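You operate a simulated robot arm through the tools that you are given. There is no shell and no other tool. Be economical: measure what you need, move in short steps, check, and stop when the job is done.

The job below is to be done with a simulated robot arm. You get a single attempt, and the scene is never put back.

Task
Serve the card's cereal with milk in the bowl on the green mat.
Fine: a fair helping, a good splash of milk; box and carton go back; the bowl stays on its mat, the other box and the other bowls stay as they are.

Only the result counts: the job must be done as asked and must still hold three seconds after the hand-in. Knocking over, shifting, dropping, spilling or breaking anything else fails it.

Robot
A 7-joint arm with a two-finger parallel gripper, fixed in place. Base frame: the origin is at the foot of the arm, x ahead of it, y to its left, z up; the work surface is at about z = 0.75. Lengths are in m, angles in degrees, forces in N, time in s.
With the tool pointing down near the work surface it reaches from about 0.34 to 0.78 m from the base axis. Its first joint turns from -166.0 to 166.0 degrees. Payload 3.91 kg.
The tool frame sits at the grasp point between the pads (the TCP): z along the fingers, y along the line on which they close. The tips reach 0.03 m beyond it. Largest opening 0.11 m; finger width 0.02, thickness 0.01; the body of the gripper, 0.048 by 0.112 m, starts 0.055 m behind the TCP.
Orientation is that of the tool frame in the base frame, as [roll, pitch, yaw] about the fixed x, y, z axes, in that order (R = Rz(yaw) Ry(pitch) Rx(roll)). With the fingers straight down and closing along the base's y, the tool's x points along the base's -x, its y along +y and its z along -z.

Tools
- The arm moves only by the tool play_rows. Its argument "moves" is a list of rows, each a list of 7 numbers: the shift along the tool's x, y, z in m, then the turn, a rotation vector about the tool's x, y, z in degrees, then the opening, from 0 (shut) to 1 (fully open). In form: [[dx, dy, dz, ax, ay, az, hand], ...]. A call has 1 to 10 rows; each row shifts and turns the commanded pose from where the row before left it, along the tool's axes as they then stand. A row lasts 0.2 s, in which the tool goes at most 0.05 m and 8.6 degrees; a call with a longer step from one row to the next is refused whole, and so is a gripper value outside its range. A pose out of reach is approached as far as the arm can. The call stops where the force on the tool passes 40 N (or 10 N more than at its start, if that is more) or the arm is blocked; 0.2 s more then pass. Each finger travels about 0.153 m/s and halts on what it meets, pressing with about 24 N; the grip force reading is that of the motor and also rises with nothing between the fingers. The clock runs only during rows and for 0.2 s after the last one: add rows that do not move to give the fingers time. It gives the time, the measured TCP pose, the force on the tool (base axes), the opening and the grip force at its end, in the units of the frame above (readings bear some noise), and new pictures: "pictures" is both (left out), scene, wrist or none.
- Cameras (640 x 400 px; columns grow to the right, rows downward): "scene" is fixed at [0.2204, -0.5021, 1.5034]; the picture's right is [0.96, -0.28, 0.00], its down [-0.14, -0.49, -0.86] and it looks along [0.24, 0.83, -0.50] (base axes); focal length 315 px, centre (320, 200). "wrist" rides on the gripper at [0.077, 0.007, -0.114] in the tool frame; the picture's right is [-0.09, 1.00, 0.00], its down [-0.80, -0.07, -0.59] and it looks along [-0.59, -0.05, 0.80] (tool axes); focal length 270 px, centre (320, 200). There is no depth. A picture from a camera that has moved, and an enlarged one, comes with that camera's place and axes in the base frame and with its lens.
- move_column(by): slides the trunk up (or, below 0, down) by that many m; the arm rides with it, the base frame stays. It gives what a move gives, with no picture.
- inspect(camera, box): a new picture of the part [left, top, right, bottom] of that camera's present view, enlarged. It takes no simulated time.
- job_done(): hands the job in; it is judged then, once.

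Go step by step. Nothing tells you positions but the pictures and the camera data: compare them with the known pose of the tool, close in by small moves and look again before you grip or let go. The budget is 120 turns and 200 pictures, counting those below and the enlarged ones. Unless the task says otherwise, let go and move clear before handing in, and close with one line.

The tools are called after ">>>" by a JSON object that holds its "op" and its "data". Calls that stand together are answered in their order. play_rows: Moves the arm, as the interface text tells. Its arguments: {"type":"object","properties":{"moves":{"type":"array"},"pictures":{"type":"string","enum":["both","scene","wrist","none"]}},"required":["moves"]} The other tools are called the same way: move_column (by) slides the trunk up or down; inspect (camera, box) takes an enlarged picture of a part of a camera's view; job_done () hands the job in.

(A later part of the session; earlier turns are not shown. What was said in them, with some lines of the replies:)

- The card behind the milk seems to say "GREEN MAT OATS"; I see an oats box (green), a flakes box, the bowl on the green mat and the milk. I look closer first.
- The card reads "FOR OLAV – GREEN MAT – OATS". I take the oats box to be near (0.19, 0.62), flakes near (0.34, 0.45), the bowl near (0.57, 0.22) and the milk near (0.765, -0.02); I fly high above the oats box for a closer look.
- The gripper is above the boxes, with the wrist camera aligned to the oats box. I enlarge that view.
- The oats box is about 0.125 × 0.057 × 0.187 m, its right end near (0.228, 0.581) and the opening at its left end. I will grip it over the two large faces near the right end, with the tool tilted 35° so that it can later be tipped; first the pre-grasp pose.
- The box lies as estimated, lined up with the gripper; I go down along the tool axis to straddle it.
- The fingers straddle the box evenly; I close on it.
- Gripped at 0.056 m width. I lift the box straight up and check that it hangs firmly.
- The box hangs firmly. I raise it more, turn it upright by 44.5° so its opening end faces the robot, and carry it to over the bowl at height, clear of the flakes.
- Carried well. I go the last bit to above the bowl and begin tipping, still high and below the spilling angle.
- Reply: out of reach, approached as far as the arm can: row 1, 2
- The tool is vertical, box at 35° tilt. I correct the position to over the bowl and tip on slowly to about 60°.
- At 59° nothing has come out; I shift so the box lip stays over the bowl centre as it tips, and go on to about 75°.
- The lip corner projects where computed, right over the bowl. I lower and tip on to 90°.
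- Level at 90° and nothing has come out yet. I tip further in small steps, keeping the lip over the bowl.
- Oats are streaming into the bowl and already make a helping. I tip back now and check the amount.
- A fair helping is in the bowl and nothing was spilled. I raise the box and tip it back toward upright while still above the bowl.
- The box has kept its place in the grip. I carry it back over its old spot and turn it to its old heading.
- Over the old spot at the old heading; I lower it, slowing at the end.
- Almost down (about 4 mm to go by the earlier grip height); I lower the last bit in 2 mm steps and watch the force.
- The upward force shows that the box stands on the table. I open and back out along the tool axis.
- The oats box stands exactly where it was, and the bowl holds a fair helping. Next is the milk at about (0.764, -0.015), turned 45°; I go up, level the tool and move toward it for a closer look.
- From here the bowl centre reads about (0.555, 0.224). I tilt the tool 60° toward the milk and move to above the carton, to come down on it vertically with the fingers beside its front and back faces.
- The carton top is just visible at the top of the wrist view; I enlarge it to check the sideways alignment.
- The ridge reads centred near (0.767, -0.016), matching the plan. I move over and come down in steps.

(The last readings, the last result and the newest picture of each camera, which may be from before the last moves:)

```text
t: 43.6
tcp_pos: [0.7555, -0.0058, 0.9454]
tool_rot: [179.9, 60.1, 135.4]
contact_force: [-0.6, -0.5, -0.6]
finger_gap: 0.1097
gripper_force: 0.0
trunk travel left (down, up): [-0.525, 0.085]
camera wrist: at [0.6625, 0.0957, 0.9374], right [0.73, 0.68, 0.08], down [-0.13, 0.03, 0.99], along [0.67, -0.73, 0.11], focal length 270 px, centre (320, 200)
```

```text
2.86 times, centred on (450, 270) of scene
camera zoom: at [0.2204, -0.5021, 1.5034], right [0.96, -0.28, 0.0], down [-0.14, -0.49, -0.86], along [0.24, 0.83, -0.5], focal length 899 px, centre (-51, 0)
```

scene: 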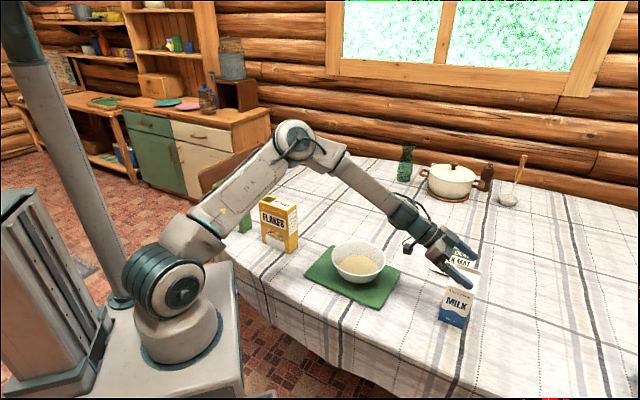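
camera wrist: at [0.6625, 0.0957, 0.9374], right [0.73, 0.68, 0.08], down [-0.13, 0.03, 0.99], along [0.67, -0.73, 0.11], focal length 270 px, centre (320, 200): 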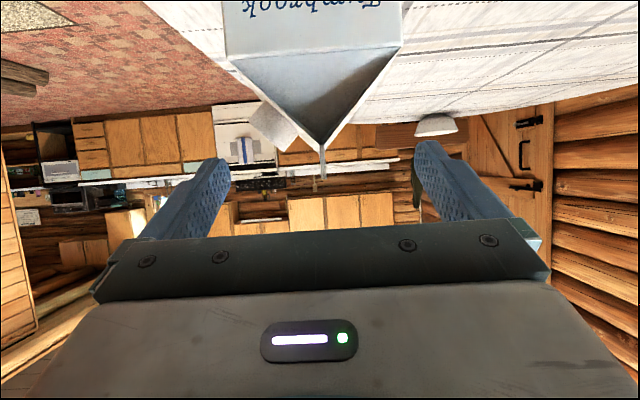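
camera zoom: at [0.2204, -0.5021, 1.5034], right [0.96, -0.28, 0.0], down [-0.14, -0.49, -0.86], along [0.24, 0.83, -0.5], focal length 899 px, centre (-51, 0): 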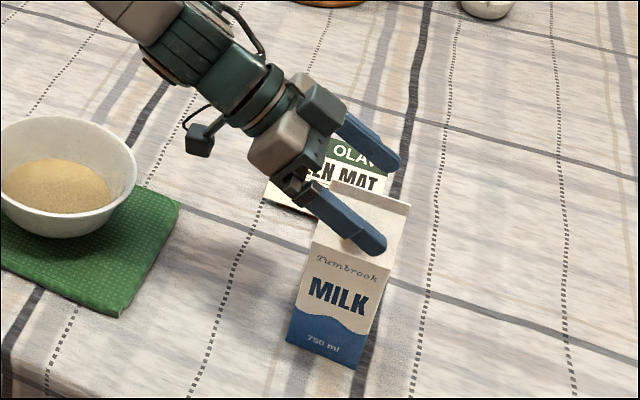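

The carton sits square and centred between the fingers. I continue straight down to the grip height.

>>> {"op": "play_rows", "data": {"moves": [[0.0329, 0, 0.019, 0, 0, 0, 1], [0.0329, 0, 0.019, 0, 0, 0, 1], [0.0329, 0, 0.019, 0, 0, 0, 1], [0, 0, 0, 0, 0, 0, 1]]}}

>>> {"op": "inspect", "data": {"camera": "scene", "box": [370, 200, 530, 340]}}

```text
t: 44.6
tcp_pos: [0.756, -0.0054, 0.832]
tool_rot: [179.9, 60.1, 135.4]
contact_force: [-0.5, 0.1, 0.3]
finger_gap: 0.1098
gripper_force: 0.1
trunk travel left (down, up): [-0.525, 0.085]
camera wrist: at [0.6628, 0.0962, 0.8234], right [0.73, 0.68, 0.08], down [-0.13, 0.03, 0.99], along [0.67, -0.73, 0.11], focal length 270 px, centre (320, 200)
```

scene: 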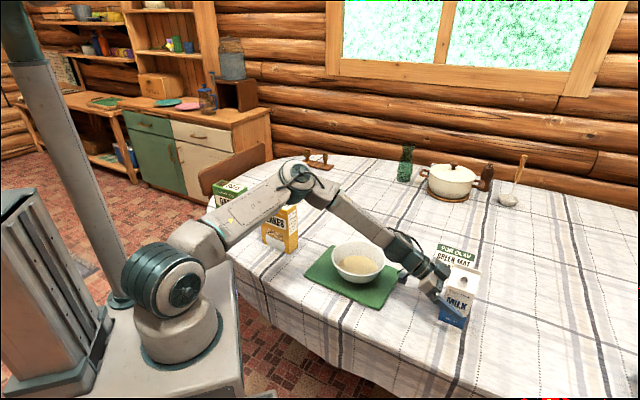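
wrist: 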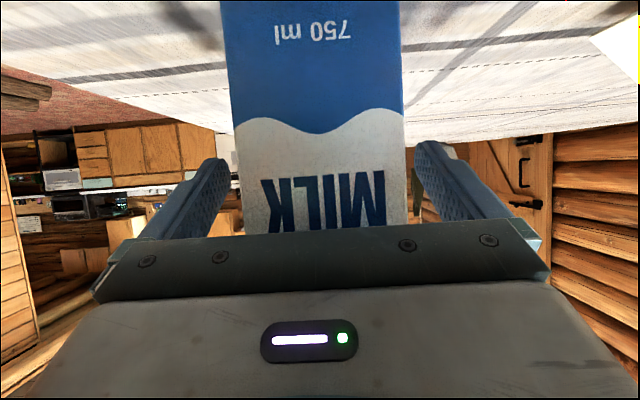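

```text
2.86 times, centred on (450, 270) of scene
camera zoom: at [0.2204, -0.5021, 1.5034], right [0.96, -0.28, 0.0], down [-0.14, -0.49, -0.86], along [0.24, 0.83, -0.5], focal length 899 px, centre (-51, 0)
```

zoom: 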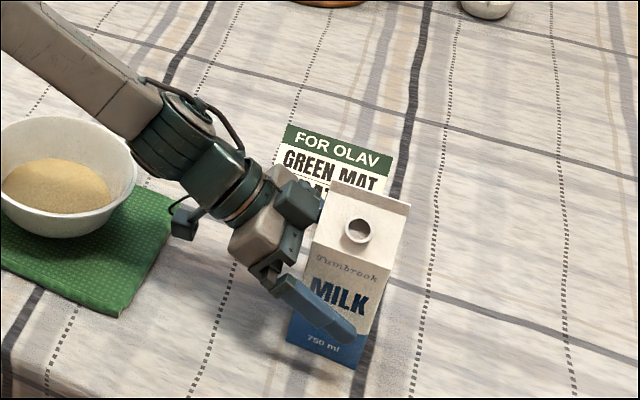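

The fingers bracket the carton's lower half evenly, and the wrist is clear of the bowl. I close the fingers.

>>> {"op": "play_rows", "data": {"moves": [[0, 0, 0, 0, 0, 0, 0.7], [0, 0, 0, 0, 0, 0, 0.55], [0, 0, 0, 0, 0, 0, 0.4], [0, 0, 0, 0, 0, 0, 0.4], [0, 0, 0, 0, 0, 0, 0.4]], "pictures": "none"}}

>>> {"op": "inspect", "data": {"camera": "scene", "box": [170, 140, 410, 300]}}

```text
t: 45.8
tcp_pos: [0.7552, -0.005, 0.831]
tool_rot: [179.8, 60.1, 135.6]
contact_force: [-1.2, 0.1, 0.2]
finger_gap: 0.0696
gripper_force: 24.0
trunk travel left (down, up): [-0.525, 0.085]
```

```text
2.50 times, centred on (290, 220) of scene
camera zoom: at [0.2204, -0.5021, 1.5034], right [0.96, -0.28, 0.0], down [-0.14, -0.49, -0.86], along [0.24, 0.83, -0.5], focal length 787 px, centre (395, 150)
```

zoom: 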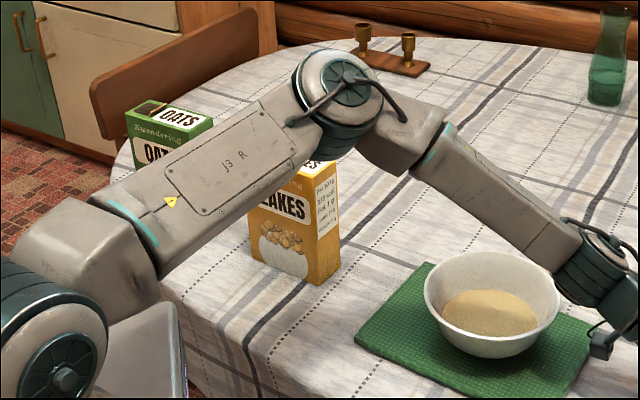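

The carton is held at 0.070 m. I lift it straight up.

>>> {"op": "play_rows", "data": {"moves": [[-0.0087, 0, -0.005, 0, 0, 0, 0.4], [-0.026, 0, -0.015, 0, 0, 0, 0.4], [-0.0346, 0, -0.02, 0, 0, 0, 0.4], [-0.0346, 0, -0.02, 0, 0, 0, 0.4], [-0.0303, 0, -0.0175, 0, 0, 0, 0.4], [-0.0087, 0, -0.005, 0, 0, 0, 0.4], [0, 0, 0, 0, 0, 0, 0.4]]}}

```text
t: 47.4
tcp_pos: [0.7547, -0.006, 0.9982]
tool_rot: [-180.0, 60.0, 135.6]
contact_force: [-0.2, -0.6, -5.1]
finger_gap: 0.07
gripper_force: 24.0
trunk travel left (down, up): [-0.525, 0.085]
camera wrist: at [0.6628, 0.0955, 0.9894], right [0.73, 0.68, 0.08], down [-0.13, 0.03, 0.99], along [0.67, -0.73, 0.11], focal length 270 px, centre (320, 200)
```

scene: 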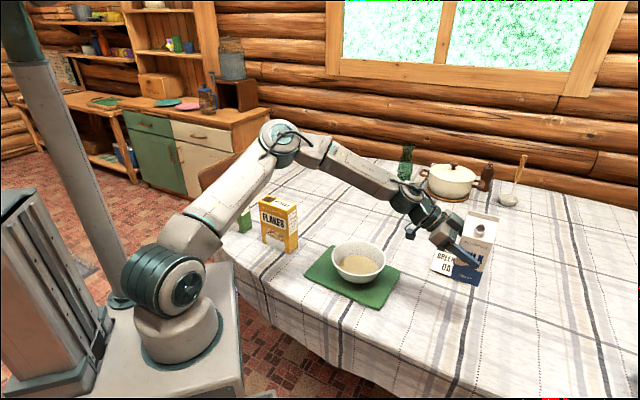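
wrist: 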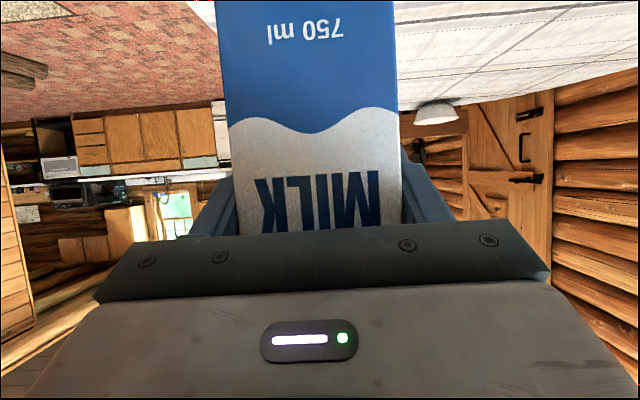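

Held firmly, about 0.5 kg. I turn it upright by 52° and then carry it to beside the bowl.

>>> {"op": "play_rows", "data": {"moves": [[0, 0, 0, -6.43, 0, -3.71, 0.4], [0, 0, 0, -6.43, 0, -3.71, 0.4], [0, 0, 0, -6.43, 0, -3.71, 0.4], [0, 0, 0, -6.43, 0, -3.71, 0.4], [0, 0, 0, -6.43, 0, -3.71, 0.4], [0, 0, 0, -6.43, 0, -3.71, 0.4], [0, 0, 0, -6.43, 0, -3.71, 0.4], [0, 0, 0, 0, 0, 0, 0.4]], "pictures": "scene"}}

```text
t: 49.2
tcp_pos: [0.7563, -0.0036, 0.9963]
tool_rot: [-179.8, 60.1, -172.2]
contact_force: [-0.5, 0.0, -5.5]
finger_gap: 0.0699
gripper_force: 24.0
trunk travel left (down, up): [-0.525, 0.085]
```

scene: 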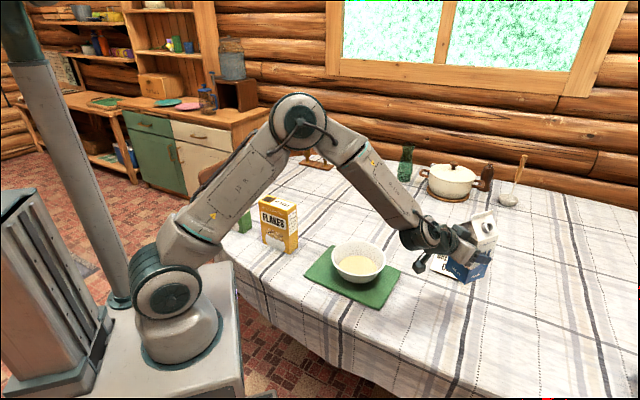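

The carton looks somewhat leaning in this view; I look closer.

>>> {"op": "inspect", "data": {"camera": "scene", "box": [400, 190, 520, 300]}}

>>> {"op": "inspect", "data": {"camera": "wrist", "box": [150, 0, 490, 250]}}

```text
3.64 times, centred on (460, 245) of scene
camera zoom: at [0.2204, -0.5021, 1.5034], right [0.96, -0.28, 0.0], down [-0.14, -0.49, -0.86], along [0.24, 0.83, -0.5], focal length 1145 px, centre (-189, 36)
```

zoom: 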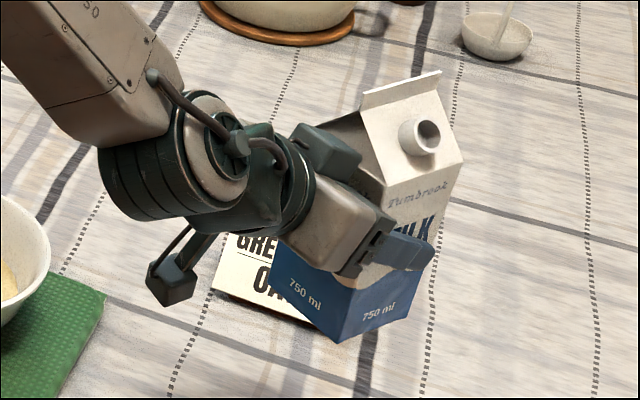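

```text
1.60 times, centred on (320, 125) of wrist
camera zoom: at [0.6188, -0.016, 0.9892], right [-0.09, 0.99, 0.08], down [-0.11, -0.09, 0.99], along [0.99, 0.08, 0.11], focal length 432 px, centre (320, 320)
```

zoom: 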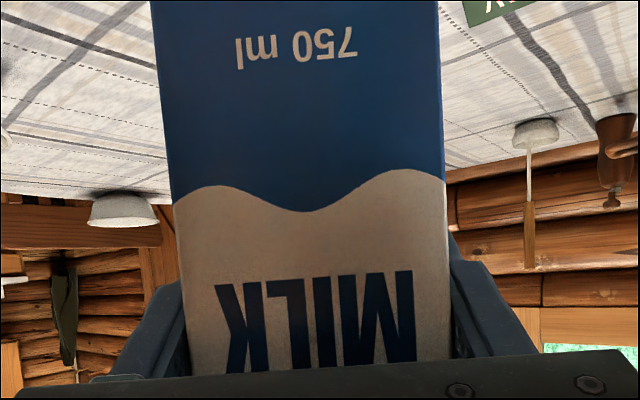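

It is upright; the lean is only perspective. I carry it to beside the bowl, its spout side facing the bowl.

>>> {"op": "play_rows", "data": {"moves": [[0.005, 0.0185, -0.0086, 0, 0, 0, 0.4], [0.00995, 0.0369, -0.0172, 0, 0, 0, 0.4], [0.00995, 0.0369, -0.0172, 0, 0, 0, 0.4], [0.00995, 0.0369, -0.0172, 0, 0, 0, 0.4], [0.00995, 0.0369, -0.0172, 0, 0, 0, 0.4], [0.00995, 0.0369, -0.0172, 0, 0, 0, 0.4], [0.00995, 0.0369, -0.0172, 0, 0, 0, 0.4], [0.00995, 0.0369, -0.0172, 0, 0, 0, 0.4], [0.00995, 0.0369, -0.0172, 0, 0, 0, 0.4], [0.005, 0.0185, -0.0086, 0, 0, 0, 0.4]]}}

```text
t: 51.4
tcp_pos: [0.5346, 0.302, 0.9956]
tool_rot: [-179.9, 60.1, -172.4]
contact_force: [1.0, -0.4, -5.5]
finger_gap: 0.0698
gripper_force: 24.3
trunk travel left (down, up): [-0.525, 0.085]
camera wrist: at [0.3973, 0.2906, 0.9877], right [-0.09, 0.99, 0.08], down [-0.11, -0.08, 0.99], along [0.99, 0.08, 0.11], focal length 270 px, centre (320, 200)
```

scene: 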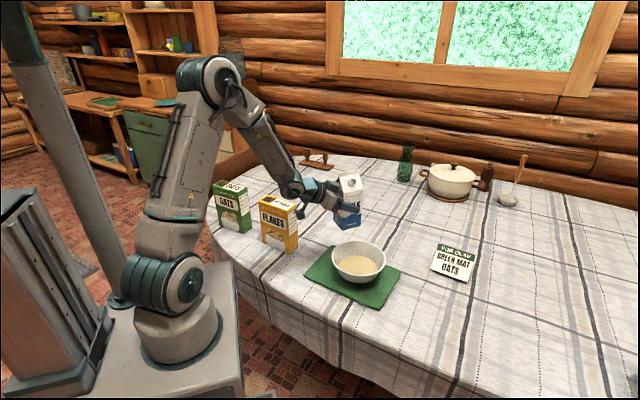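
wrist: 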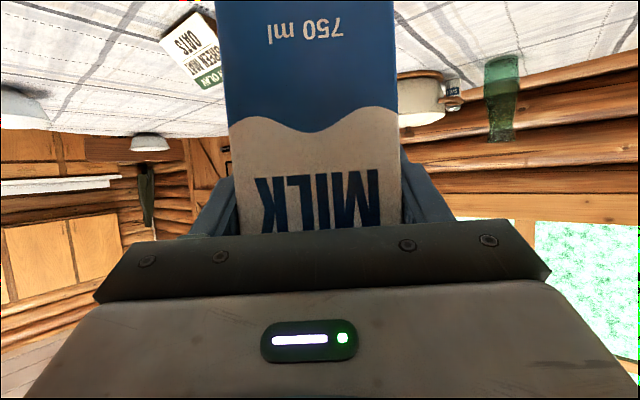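

In place, with the spout side toward the bowl. I begin tipping about the horizontal tool direction, to 42° first.

>>> {"op": "play_rows", "data": {"moves": [[0, 0, 0, -3, 0, 5.196, 0.4], [0, 0, 0, -3, 0, 5.196, 0.4], [0, 0, 0, -3, 0, 5.196, 0.4], [0, 0, 0, -3, 0, 5.196, 0.4], [0, 0, 0, -3, 0, 5.196, 0.4], [0, 0, 0, -3, 0, 5.196, 0.4], [0, 0, 0, -3, 0, 5.196, 0.4]], "pictures": "scene"}}

>>> {"op": "inspect", "data": {"camera": "scene", "box": [270, 150, 450, 310]}}

```text
t: 53.0
tcp_pos: [0.5349, 0.3013, 0.9966]
tool_rot: [118.9, 39.9, 138.3]
contact_force: [0.2, -0.1, -4.8]
finger_gap: 0.0698
gripper_force: 24.1
trunk travel left (down, up): [-0.525, 0.085]
```

scene: 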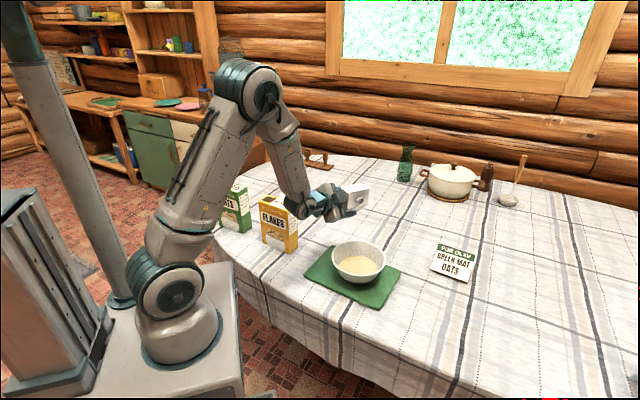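

```text
2.50 times, centred on (360, 230) of scene
camera zoom: at [0.2204, -0.5021, 1.5034], right [0.96, -0.28, 0.0], down [-0.14, -0.49, -0.86], along [0.24, 0.83, -0.5], focal length 787 px, centre (220, 125)
```

zoom: 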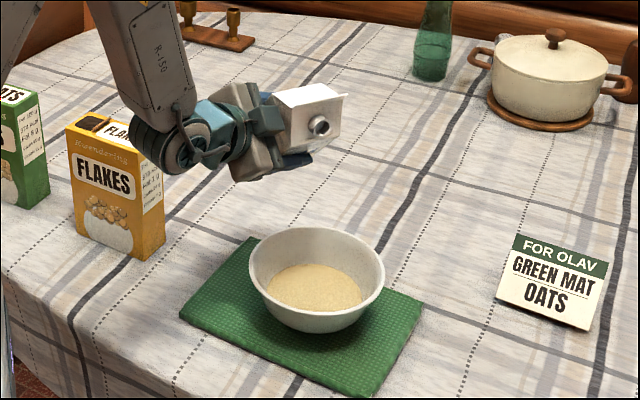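

The spout is right over the bowl centre. I lower 5 cm and tip on to 66°.

>>> {"op": "play_rows", "data": {"moves": [[0.0161, -0.0167, 0.0093, 0, 0, 0, 0.4], [0.0161, -0.0167, 0.0093, 0, 0, 0, 0.4], [0, 0, 0, -3, 0, 5.196, 0.4], [0, 0, 0, -3, 0, 5.196, 0.4], [0, 0, 0, -3, 0, 5.196, 0.4], [0, 0, 0, -3, 0, 5.196, 0.4], [0, 0, 0, 0, 0, 0, 0.4]], "pictures": "none"}}

>>> {"op": "inspect", "data": {"camera": "scene", "box": [270, 150, 450, 310]}}

```text
t: 54.6
tcp_pos: [0.5342, 0.3018, 0.9465]
tool_rot: [102.5, 20.6, 129.8]
contact_force: [0.4, -0.1, -5.3]
finger_gap: 0.07
gripper_force: 23.7
trunk travel left (down, up): [-0.525, 0.085]
```

```text
2.50 times, centred on (360, 230) of scene
camera zoom: at [0.2204, -0.5021, 1.5034], right [0.96, -0.28, 0.0], down [-0.14, -0.49, -0.86], along [0.24, 0.83, -0.5], focal length 787 px, centre (220, 125)
```

zoom: 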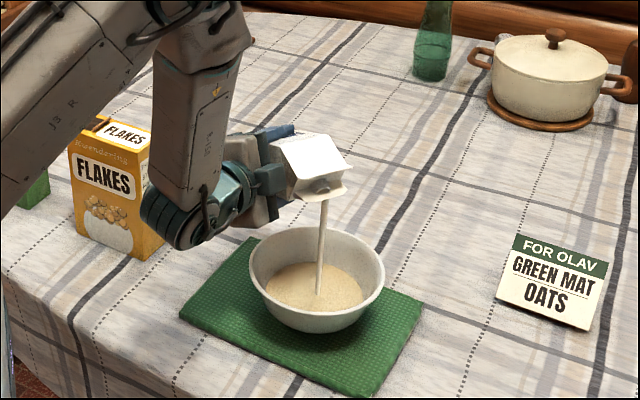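

Milk is running into the bowl cleanly. I hold for a moment.

>>> {"op": "play_rows", "data": {"moves": [[0, 0, 0, 0, 0, 0, 0.4], [0, 0, 0, 0, 0, 0, 0.4]], "pictures": "none"}}

>>> {"op": "inspect", "data": {"camera": "scene", "box": [270, 150, 450, 310]}}

```text
t: 55.2
tcp_pos: [0.5346, 0.3023, 0.9472]
tool_rot: [102.6, 20.6, 129.8]
contact_force: [0.0, 0.3, -5.0]
finger_gap: 0.07
gripper_force: 24.3
trunk travel left (down, up): [-0.525, 0.085]
```

```text
2.50 times, centred on (360, 230) of scene
camera zoom: at [0.2204, -0.5021, 1.5034], right [0.96, -0.28, 0.0], down [-0.14, -0.49, -0.86], along [0.24, 0.83, -0.5], focal length 787 px, centre (220, 125)
```

zoom: 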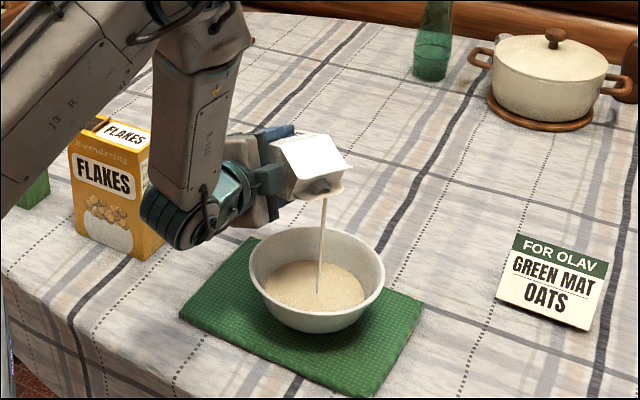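

The stream is thinning and the level has risen little; I tip 10° more and hold.

>>> {"op": "play_rows", "data": {"moves": [[0, 0, 0, -2.5, 0, 4.33, 0.4], [0, 0, 0, -2.5, 0, 4.33, 0.4], [0, 0, 0, 0, 0, 0, 0.4]], "pictures": "none"}}

>>> {"op": "inspect", "data": {"camera": "scene", "box": [270, 150, 450, 310]}}

```text
t: 56.0
tcp_pos: [0.5342, 0.3012, 0.9461]
tool_rot: [97.0, 12.1, 128.3]
contact_force: [-0.7, 0.2, -4.2]
finger_gap: 0.0698
gripper_force: 24.0
trunk travel left (down, up): [-0.525, 0.085]
```

```text
2.50 times, centred on (360, 230) of scene
camera zoom: at [0.2204, -0.5021, 1.5034], right [0.96, -0.28, 0.0], down [-0.14, -0.49, -0.86], along [0.24, 0.83, -0.5], focal length 787 px, centre (220, 125)
```

zoom: 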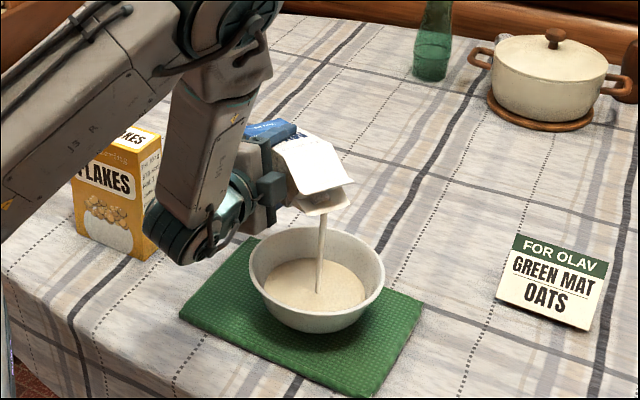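

Still running cleanly; I hold a little longer.

>>> {"op": "play_rows", "data": {"moves": [[0, 0, 0, 0, 0, 0, 0.4], [0, 0, 0, 0, 0, 0, 0.4], [0, 0, 0, 0, 0, 0, 0.4]], "pictures": "none"}}

>>> {"op": "inspect", "data": {"camera": "scene", "box": [300, 190, 420, 300]}}

```text
t: 56.8
tcp_pos: [0.5346, 0.3014, 0.946]
tool_rot: [97.1, 12.1, 128.3]
contact_force: [-0.4, 0.0, -3.2]
finger_gap: 0.0697
gripper_force: 24.3
trunk travel left (down, up): [-0.525, 0.085]
```

```text
3.64 times, centred on (360, 245) of scene
camera zoom: at [0.2204, -0.5021, 1.5034], right [0.96, -0.28, 0.0], down [-0.14, -0.49, -0.86], along [0.24, 0.83, -0.5], focal length 1145 px, centre (174, 36)
```

zoom: 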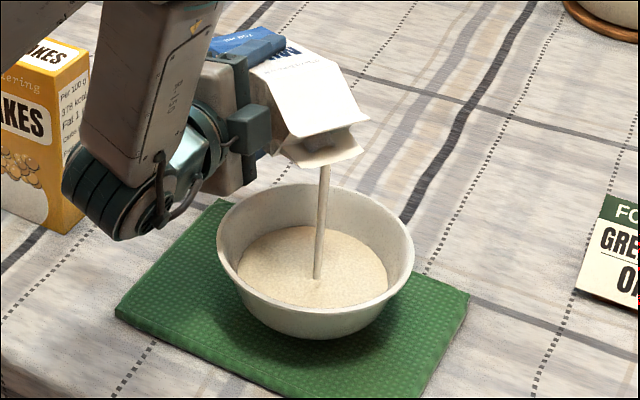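

The level is now clearly higher and about 150 ml has left the carton: a good splash. I tip back.

>>> {"op": "play_rows", "data": {"moves": [[0, 0, 0, 4, 0, -6.93, 0.4], [0, 0, 0, 4, 0, -6.93, 0.4], [0, 0, 0, 4, 0, -6.93, 0.4], [0, 0, 0, 4, 0, -6.93, 0.4], [0, 0, 0, 0, 0, 0, 0.4]], "pictures": "none"}}

>>> {"op": "inspect", "data": {"camera": "scene", "box": [270, 150, 450, 310]}}

```text
t: 58.0
tcp_pos: [0.5343, 0.3015, 0.9466]
tool_rot: [117.3, 38.6, 137.4]
contact_force: [0.0, 0.4, -3.6]
finger_gap: 0.0697
gripper_force: 24.0
trunk travel left (down, up): [-0.525, 0.085]
```

```text
2.50 times, centred on (360, 230) of scene
camera zoom: at [0.2204, -0.5021, 1.5034], right [0.96, -0.28, 0.0], down [-0.14, -0.49, -0.86], along [0.24, 0.83, -0.5], focal length 787 px, centre (220, 125)
```

zoom: 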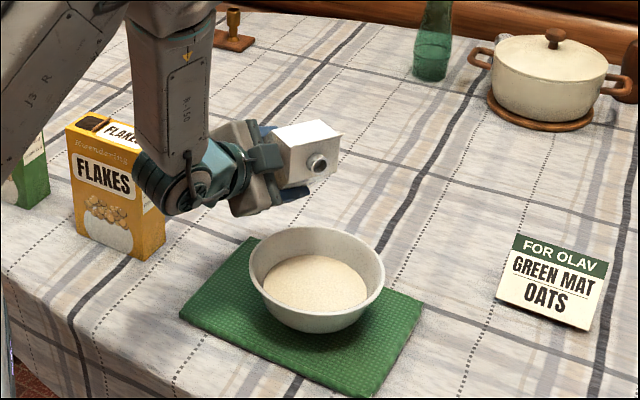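

No spill, and the bowl is unmoved on its mat. I raise the carton and bring it upright.

>>> {"op": "play_rows", "data": {"moves": [[-0.0155, 0.0174, -0.009, 0, 0, 0, 0.4], [-0.0155, 0.0174, -0.009, 0, 0, 0, 0.4], [0, 0, 0, 3.143, 0, -5.444, 0.4], [0, 0, 0, 3.143, 0, -5.444, 0.4], [0, 0, 0, 3.143, 0, -5.444, 0.4], [0, 0, 0, 3.143, 0, -5.444, 0.4], [0, 0, 0, 3.143, 0, -5.444, 0.4], [0, 0, 0, 3.143, 0, -5.444, 0.4], [0, 0, 0, 3.143, 0, -5.444, 0.4], [0, 0, 0, 0, 0, 0, 0.4]]}}

```text
t: 60.2
tcp_pos: [0.5347, 0.3003, 0.9965]
tool_rot: [180.0, 60.0, -172.4]
contact_force: [-0.8, 0.6, -3.9]
finger_gap: 0.0698
gripper_force: 24.0
trunk travel left (down, up): [-0.525, 0.085]
camera wrist: at [0.3971, 0.2899, 0.9884], right [-0.09, 0.99, 0.08], down [-0.11, -0.08, 0.99], along [0.99, 0.08, 0.11], focal length 270 px, centre (320, 200)
```

scene: 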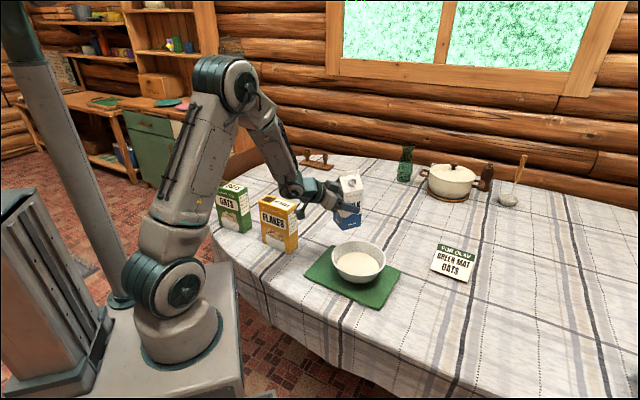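
wrist: 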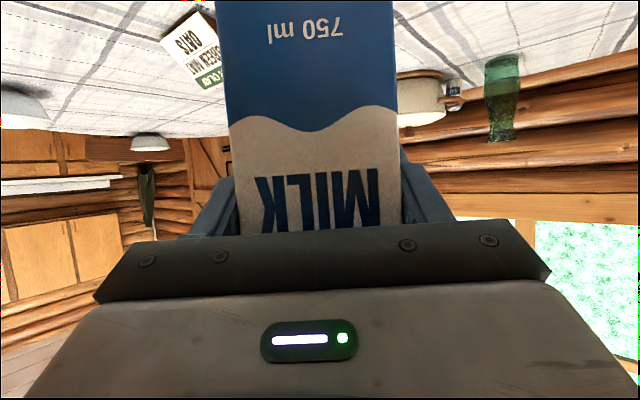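

The carton is upright and has not shifted in the grip. I carry it back and turn it to its old heading.

>>> {"op": "play_rows", "data": {"moves": [[-0.005, -0.0184, 0.0086, 0, 0, 0, 0.4], [-0.00995, -0.0368, 0.0172, 0, 0, 0, 0.4], [-0.00995, -0.0368, 0.0172, 0, 0, 0, 0.4], [-0.00995, -0.0368, 0.0172, 0, 0, 0, 0.4], [-0.00995, -0.0368, 0.0172, 0, 0, 0, 0.4], [-0.00995, -0.0368, 0.0172, 0, 0, 0, 0.4], [-0.00995, -0.0368, 0.0172, 0, 0, 0, 0.4], [-0.00995, -0.0368, 0.0172, 0, 0, 0, 0.4], [-0.00995, -0.0368, 0.0172, 0, 0, 0, 0.4], [-0.005, -0.0184, 0.0086, 0, 0, 0, 0.4]], "pictures": "none"}}

>>> {"op": "play_rows", "data": {"moves": [[0, 0, 0, 6.43, 0, 3.71, 0.4], [0, 0, 0, 6.43, 0, 3.71, 0.4], [0, 0, 0, 6.43, 0, 3.71, 0.4], [0, 0, 0, 6.43, 0, 3.71, 0.4], [0, 0, 0, 6.43, 0, 3.71, 0.4], [0, 0, 0, 6.43, 0, 3.71, 0.4], [0, 0, 0, 6.43, 0, 3.71, 0.4], [0, 0, 0, 0, 0, 0, 0.4]]}}

```text
t: 62.4
tcp_pos: [0.755, -0.0045, 0.997]
tool_rot: [179.9, 60.1, -172.5]
contact_force: [0.0, -0.1, -3.5]
finger_gap: 0.0698
gripper_force: 24.5
trunk travel left (down, up): [-0.525, 0.085]
```

```text
t: 64.2
tcp_pos: [0.7548, -0.0023, 0.9969]
tool_rot: [179.8, 60.1, 135.4]
contact_force: [-0.3, -0.5, -3.5]
finger_gap: 0.0701
gripper_force: 24.2
trunk travel left (down, up): [-0.525, 0.085]
camera wrist: at [0.6618, 0.0982, 0.9887], right [0.73, 0.68, 0.08], down [-0.13, 0.03, 0.99], along [0.67, -0.73, 0.11], focal length 270 px, centre (320, 200)
```

scene: 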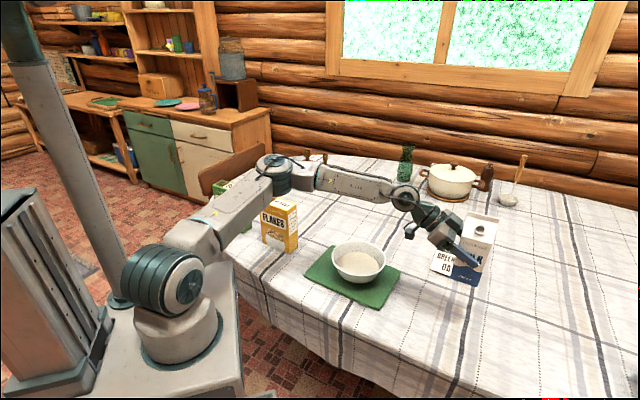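
wrist: 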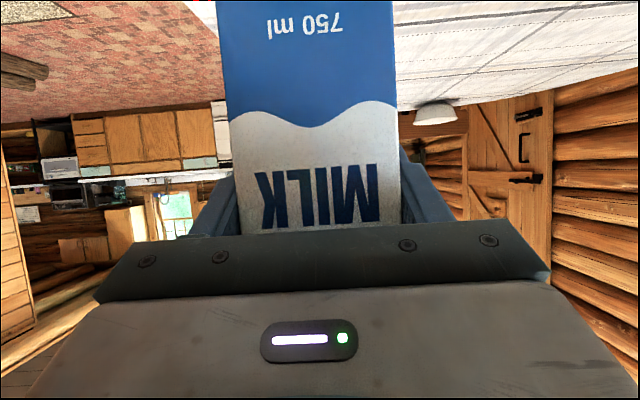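

The elbow now sits differently than on the way out; before lowering I check that the arm is clear of the boxes.

>>> {"op": "inspect", "data": {"camera": "scene", "box": [170, 130, 410, 290]}}

```text
2.50 times, centred on (290, 210) of scene
camera zoom: at [0.2204, -0.5021, 1.5034], right [0.96, -0.28, 0.0], down [-0.14, -0.49, -0.86], along [0.24, 0.83, -0.5], focal length 787 px, centre (395, 175)
```

zoom: 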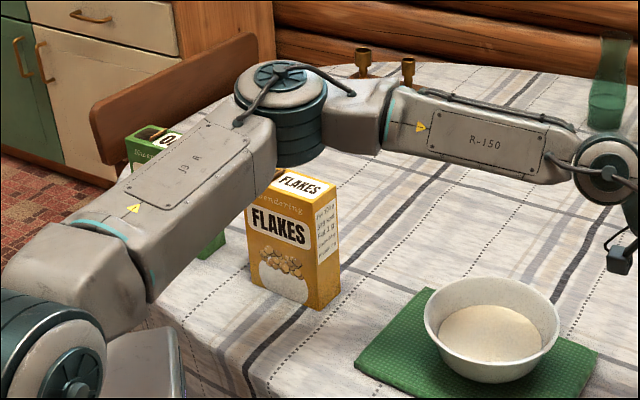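

If I lowered now, the elbow would come down close over the flakes box, so I must change the arm's posture first. I take the carton through a loop at height (turn, raise, turn back) and watch the elbow.

>>> {"op": "play_rows", "data": {"moves": [[0, 0, 0, -6.43, 0, -3.71, 0.4], [0, 0, 0, -6.43, 0, -3.71, 0.4], [0, 0, 0, -6.43, 0, -3.71, 0.4], [0, 0, 0, -6.43, 0, -3.71, 0.4], [0, 0, 0, -6.43, 0, -3.71, 0.4], [0, 0, 0, -6.43, 0, -3.71, 0.4], [0, 0, 0, -6.43, 0, -3.71, 0.4], [0, 0, 0, 0, 0, 0, 0.4]], "pictures": "scene"}}

```text
t: 66.0
tcp_pos: [0.7542, -0.0045, 0.9972]
tool_rot: [179.8, 60.0, -172.4]
contact_force: [0.1, -0.3, -3.0]
finger_gap: 0.0699
gripper_force: 24.2
trunk travel left (down, up): [-0.525, 0.085]
```

scene: 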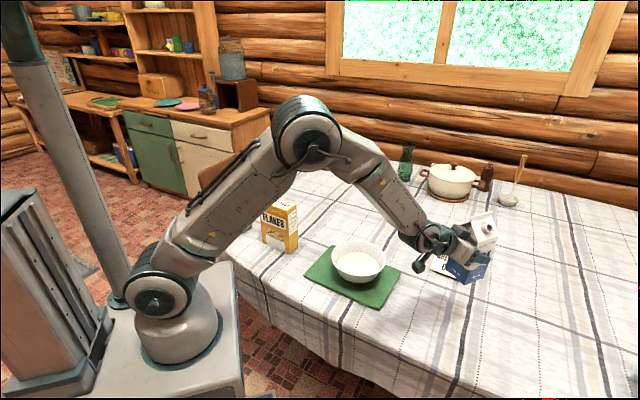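

With the turned heading the elbow stands well up and clear. I try the turn back at a greater height.

>>> {"op": "play_rows", "data": {"moves": [[-0.0346, 0, -0.02, 0, 0, 0, 0.4], [-0.0346, 0, -0.02, 0, 0, 0, 0.4], [-0.0346, 0, -0.02, 0, 0, 0, 0.4], [0, 0, 0, 6.43, 0, 3.71, 0.4], [0, 0, 0, 6.43, 0, 3.71, 0.4], [0, 0, 0, 6.43, 0, 3.71, 0.4], [0, 0, 0, 6.43, 0, 3.71, 0.4], [0, 0, 0, 6.43, 0, 3.71, 0.4], [0, 0, 0, 6.43, 0, 3.71, 0.4], [0, 0, 0, 6.43, 0, 3.71, 0.4]], "pictures": "scene"}}

```text
t: 68.2
tcp_pos: [0.7536, -0.003, 1.1164]
tool_rot: [179.8, 60.0, 135.3]
contact_force: [0.4, -0.3, -4.8]
finger_gap: 0.07
gripper_force: 24.3
trunk travel left (down, up): [-0.525, 0.085]
```

scene: 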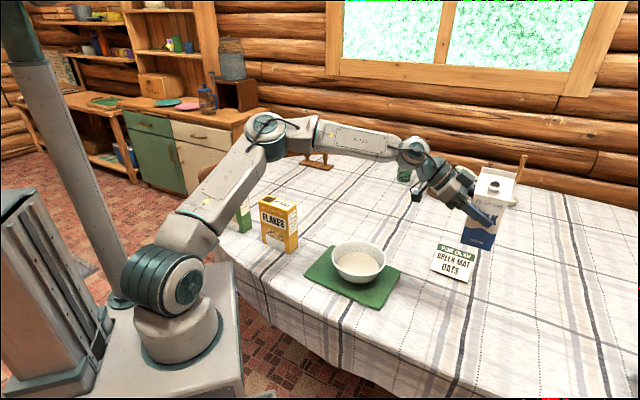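

Now back down by 12 cm to the earlier height to compare the elbow.

>>> {"op": "play_rows", "data": {"moves": [[0.0346, 0, 0.02, 0, 0, 0, 0.4], [0.0346, 0, 0.02, 0, 0, 0, 0.4], [0.0346, 0, 0.02, 0, 0, 0, 0.4], [0, 0, 0, 0, 0, 0, 0.4]], "pictures": "scene"}}

```text
t: 69.2
tcp_pos: [0.7554, -0.0042, 0.9951]
tool_rot: [-180.0, 60.0, 135.4]
contact_force: [-0.3, 0.2, -3.0]
finger_gap: 0.07
gripper_force: 23.7
trunk travel left (down, up): [-0.525, 0.085]
```

scene: 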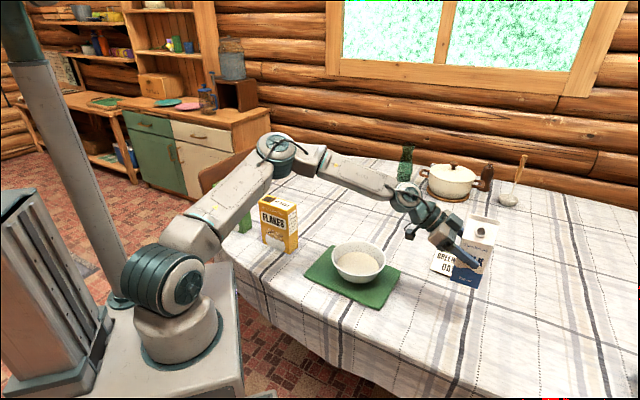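

The loop raised the elbow nearly to where it was at the pick-up. One more loop will bring it fully clear.

>>> {"op": "play_rows", "data": {"moves": [[0, 0, 0, -6.43, 0, -3.71, 0.4], [0, 0, 0, -6.43, 0, -3.71, 0.4], [0, 0, 0, -6.43, 0, -3.71, 0.4], [0, 0, 0, -6.43, 0, -3.71, 0.4], [0, 0, 0, -6.43, 0, -3.71, 0.4], [0, 0, 0, -6.43, 0, -3.71, 0.4], [0, 0, 0, -6.43, 0, -3.71, 0.4], [-0.0346, 0, -0.02, 0, 0, 0, 0.4], [-0.0346, 0, -0.02, 0, 0, 0, 0.4], [-0.0346, 0, -0.02, 0, 0, 0, 0.4]], "pictures": "none"}}

>>> {"op": "play_rows", "data": {"moves": [[0, 0, 0, 6.43, 0, 3.71, 0.4], [0, 0, 0, 6.43, 0, 3.71, 0.4], [0, 0, 0, 6.43, 0, 3.71, 0.4], [0, 0, 0, 6.43, 0, 3.71, 0.4], [0, 0, 0, 6.43, 0, 3.71, 0.4], [0, 0, 0, 6.43, 0, 3.71, 0.4], [0, 0, 0, 6.43, 0, 3.71, 0.4], [0.0346, 0, 0.02, 0, 0, 0, 0.4], [0.0346, 0, 0.02, 0, 0, 0, 0.4], [0.0346, 0, 0.02, 0, 0, 0, 0.4]], "pictures": "scene"}}

```text
t: 71.4
tcp_pos: [0.754, -0.0058, 1.1177]
tool_rot: [179.9, 60.0, -172.5]
contact_force: [0.8, -0.4, -3.8]
finger_gap: 0.0699
gripper_force: 23.7
trunk travel left (down, up): [-0.525, 0.085]
```

```text
t: 73.6
tcp_pos: [0.7552, -0.0049, 0.9953]
tool_rot: [179.8, 60.1, 135.3]
contact_force: [-0.4, -0.9, -4.1]
finger_gap: 0.0697
gripper_force: 23.7
trunk travel left (down, up): [-0.525, 0.085]
```

scene: 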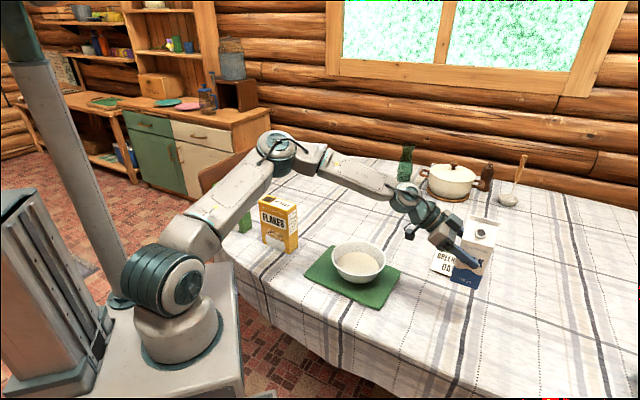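

The elbow is now practically where it was at the pick-up. I lower 10 cm and check again.

>>> {"op": "play_rows", "data": {"moves": [[0.0287, 0, 0.0166, 0, 0, 0, 0.4], [0.0287, 0, 0.0166, 0, 0, 0, 0.4], [0.0287, 0, 0.0166, 0, 0, 0, 0.4], [0, 0, 0, 0, 0, 0, 0.4]], "pictures": "none"}}

>>> {"op": "inspect", "data": {"camera": "scene", "box": [170, 140, 410, 300]}}

```text
t: 74.6
tcp_pos: [0.7557, -0.0044, 0.8954]
tool_rot: [179.9, 60.0, 135.5]
contact_force: [0.0, -1.0, -4.1]
finger_gap: 0.0699
gripper_force: 23.6
trunk travel left (down, up): [-0.525, 0.085]
```

```text
2.50 times, centred on (290, 220) of scene
camera zoom: at [0.2204, -0.5021, 1.5034], right [0.96, -0.28, 0.0], down [-0.14, -0.49, -0.86], along [0.24, 0.83, -0.5], focal length 787 px, centre (395, 150)
```

zoom: 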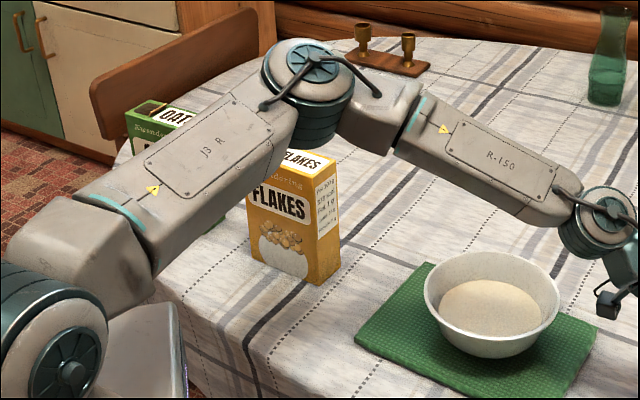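

The elbow is still clearly above and in front of the flakes box. I lower another 4.5 cm and check once more.

>>> {"op": "play_rows", "data": {"moves": [[0.013, -0.001, 0.0075, 0, 0, 0, 0.4], [0.013, 0, 0.0075, 0, 0, 0, 0.4], [0.013, 0, 0.0075, 0, 0, 0, 0.4], [0, 0, 0, 0, 0, 0, 0.4]], "pictures": "wrist"}}

>>> {"op": "inspect", "data": {"camera": "scene", "box": [170, 140, 410, 300]}}

```text
t: 75.6
tcp_pos: [0.755, -0.0053, 0.8511]
tool_rot: [179.9, 60.0, 135.4]
contact_force: [-0.2, -0.2, -3.9]
finger_gap: 0.0699
gripper_force: 24.5
trunk travel left (down, up): [-0.525, 0.085]
camera wrist: at [0.6615, 0.0961, 0.8438], right [0.73, 0.68, 0.08], down [-0.13, 0.03, 0.99], along [0.67, -0.73, 0.11], focal length 270 px, centre (320, 200)
```

wrist: 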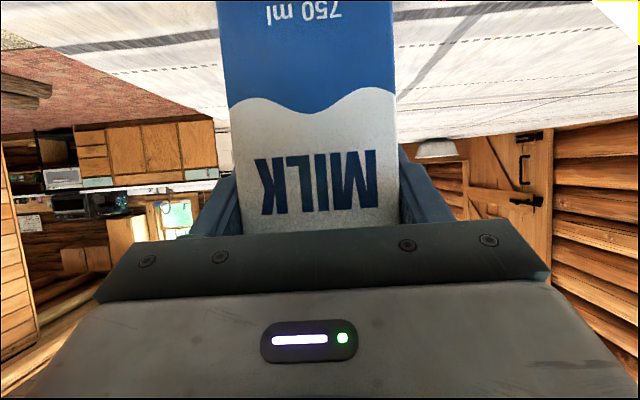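

```text
2.50 times, centred on (290, 220) of scene
camera zoom: at [0.2204, -0.5021, 1.5034], right [0.96, -0.28, 0.0], down [-0.14, -0.49, -0.86], along [0.24, 0.83, -0.5], focal length 787 px, centre (395, 150)
```

zoom: 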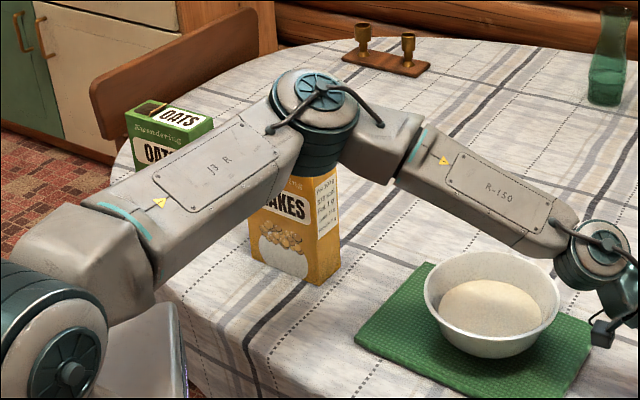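

The carton has slid a few mm lower in the grip, so it will touch down about 8 mm earlier; the elbow is still clear. I lower in small steps and watch the force.

>>> {"op": "play_rows", "data": {"moves": [[0.0043, 0, 0.0025, 0, 0, 0, 0.4], [0.0017, 0, 0.001, 0, 0, 0, 0.4], [0, 0, 0, 0, 0, 0, 0.4]], "pictures": "none"}}

>>> {"op": "inspect", "data": {"camera": "scene", "box": [390, 210, 520, 340]}}

```text
t: 76.4
tcp_pos: [0.7546, -0.0054, 0.8448]
tool_rot: [179.9, 60.0, 135.5]
contact_force: [0.0, 0.0, -3.6]
finger_gap: 0.0701
gripper_force: 24.3
trunk travel left (down, up): [-0.525, 0.085]
```

```text
3.08 times, centred on (455, 275) of scene
camera zoom: at [0.2204, -0.5021, 1.5034], right [0.96, -0.28, 0.0], down [-0.14, -0.49, -0.86], along [0.24, 0.83, -0.5], focal length 969 px, centre (-95, -31)
```

zoom: 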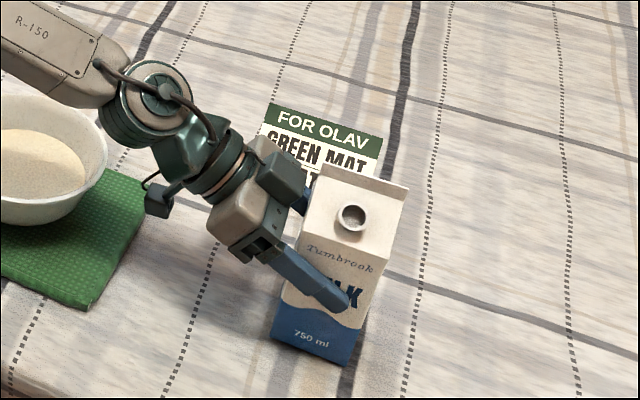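

Not touching yet; I go on in 2 mm steps.

>>> {"op": "play_rows", "data": {"moves": [[0.0017, 0, 0.001, 0, 0, 0, 0.4], [0.0013, 0, 0.0008, 0, 0, 0, 0.4], [0, 0, 0, 0, 0, 0, 0.4]], "pictures": "none"}}

```text
t: 77.2
tcp_pos: [0.7552, -0.0038, 0.8414]
tool_rot: [179.9, 60.1, 135.5]
contact_force: [0.2, -0.5, -3.3]
finger_gap: 0.0702
gripper_force: 24.0
trunk travel left (down, up): [-0.525, 0.085]
```

>>> {"op": "play_rows", "data": {"moves": [[0.0017, 0, 0.001, 0, 0, 0, 0.4], [0, 0, 0, 0, 0, 0, 0.4]], "pictures": "none"}}

```text
t: 77.8
tcp_pos: [0.7531, -0.0046, 0.8423]
tool_rot: [179.8, 60.1, 135.3]
contact_force: [-1.6, 0.1, 5.8]
finger_gap: 0.0699
gripper_force: 24.6
trunk travel left (down, up): [-0.525, 0.085]
```

It now stands on the table (upward force). I open the fingers and look before leaving.

>>> {"op": "play_rows", "data": {"moves": [[0, 0, 0, 0, 0, 0, 0.7], [0, 0, 0, 0, 0, 0, 0.85], [0, 0, 0, 0, 0, 0, 1], [0, 0, 0, 0, 0, 0, 1]], "pictures": "wrist"}}

>>> {"op": "inspect", "data": {"camera": "scene", "box": [390, 210, 520, 340]}}

```text
t: 78.8
tcp_pos: [0.7543, -0.0044, 0.8394]
tool_rot: [179.9, 60.0, 135.4]
contact_force: [0.0, 0.3, 0.5]
finger_gap: 0.1101
gripper_force: 0.1
trunk travel left (down, up): [-0.525, 0.085]
camera wrist: at [0.661, 0.0965, 0.832], right [0.73, 0.68, 0.08], down [-0.13, 0.03, 0.99], along [0.67, -0.73, 0.11], focal length 270 px, centre (320, 200)
```

wrist: 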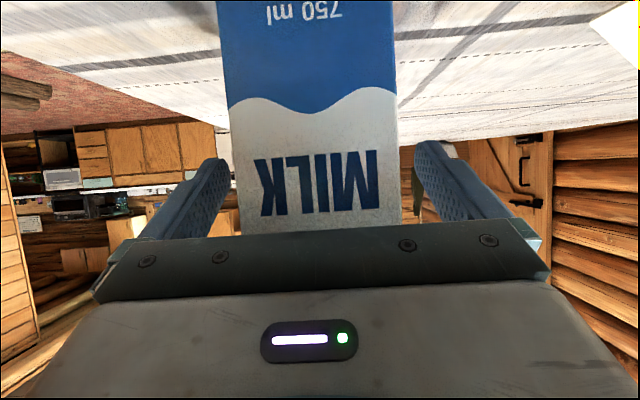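

```text
3.08 times, centred on (455, 275) of scene
camera zoom: at [0.2204, -0.5021, 1.5034], right [0.96, -0.28, 0.0], down [-0.14, -0.49, -0.86], along [0.24, 0.83, -0.5], focal length 969 px, centre (-95, -31)
```

zoom: 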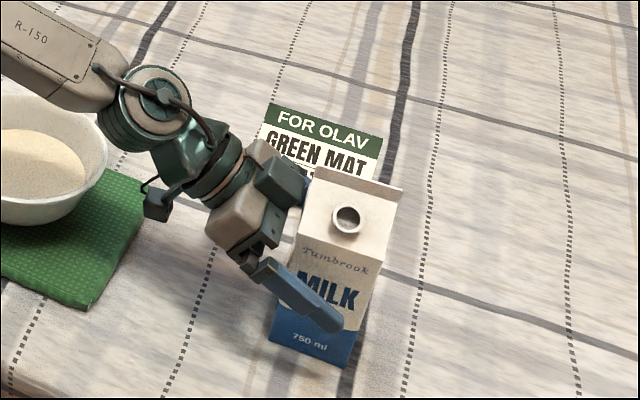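

The carton stands on its old spot, upright. I move the hand straight up and clear.

>>> {"op": "play_rows", "data": {"moves": [[-0.026, 0, -0.015, 0, 0, 0, 1], [-0.0346, 0, -0.02, 0, 0, 0, 1], [-0.0346, 0, -0.02, 0, 0, 0, 1], [-0.0346, 0, -0.02, 0, 0, 0, 1], [-0.0346, 0, -0.02, 0, 0, 0, 1], [-0.0346, 0, -0.02, 0, 0, 0, 1], [0, 0, -0.03, 0, 0, 0, 1], [0, 0, 0, 0, 0, 0, 1]], "pictures": "scene"}}

>>> {"op": "inspect", "data": {"camera": "scene", "box": [300, 200, 500, 340]}}

>>> {"op": "inspect", "data": {"camera": "scene", "box": [195, 165, 315, 265]}}

```text
t: 80.6
tcp_pos: [0.7352, 0.0137, 1.0858]
tool_rot: [179.9, 60.0, 135.6]
contact_force: [0.9, 1.5, -0.4]
finger_gap: 0.1101
gripper_force: 0.0
trunk travel left (down, up): [-0.525, 0.085]
```

scene: 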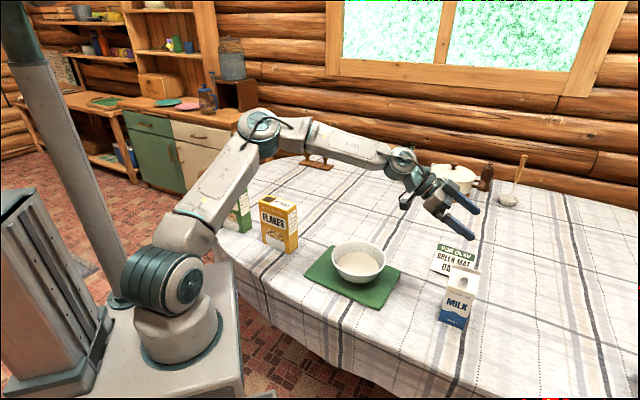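

```text
2.86 times, centred on (400, 270) of scene
camera zoom: at [0.2204, -0.5021, 1.5034], right [0.96, -0.28, 0.0], down [-0.14, -0.49, -0.86], along [0.24, 0.83, -0.5], focal length 899 px, centre (91, 0)
```

zoom: 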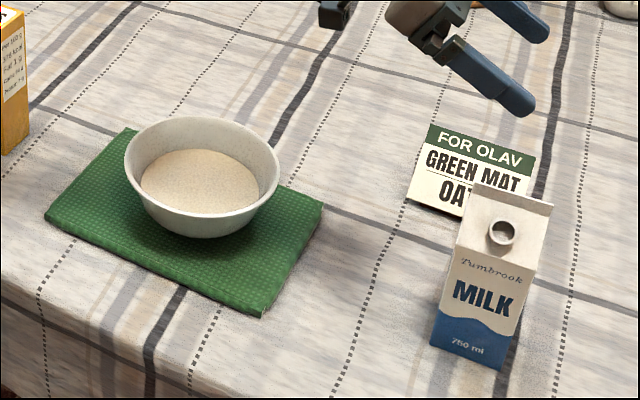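

```text
4.00 times, centred on (255, 215) of scene
camera zoom: at [0.2204, -0.5021, 1.5034], right [0.96, -0.28, 0.0], down [-0.14, -0.49, -0.86], along [0.24, 0.83, -0.5], focal length 1259 px, centre (580, 140)
```

zoom: 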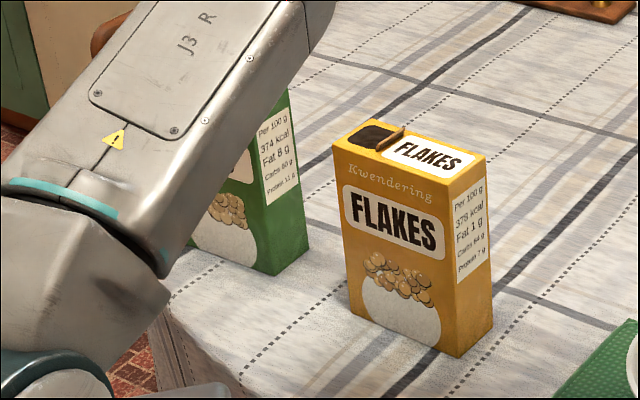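

Everything is in place: oats and milk are in the bowl on the green mat, the oats box and the carton are back on their spots, the flakes box is unmoved, and the hand is clear. I hand in.

>>> {"op": "job_done", "data": {}}

```text
The job is handed in.
```

I served oats with milk in the bowl on the green mat, as the card asked. The oats box and the milk carton are back where they stood. I saw no spills, and nothing else was moved.
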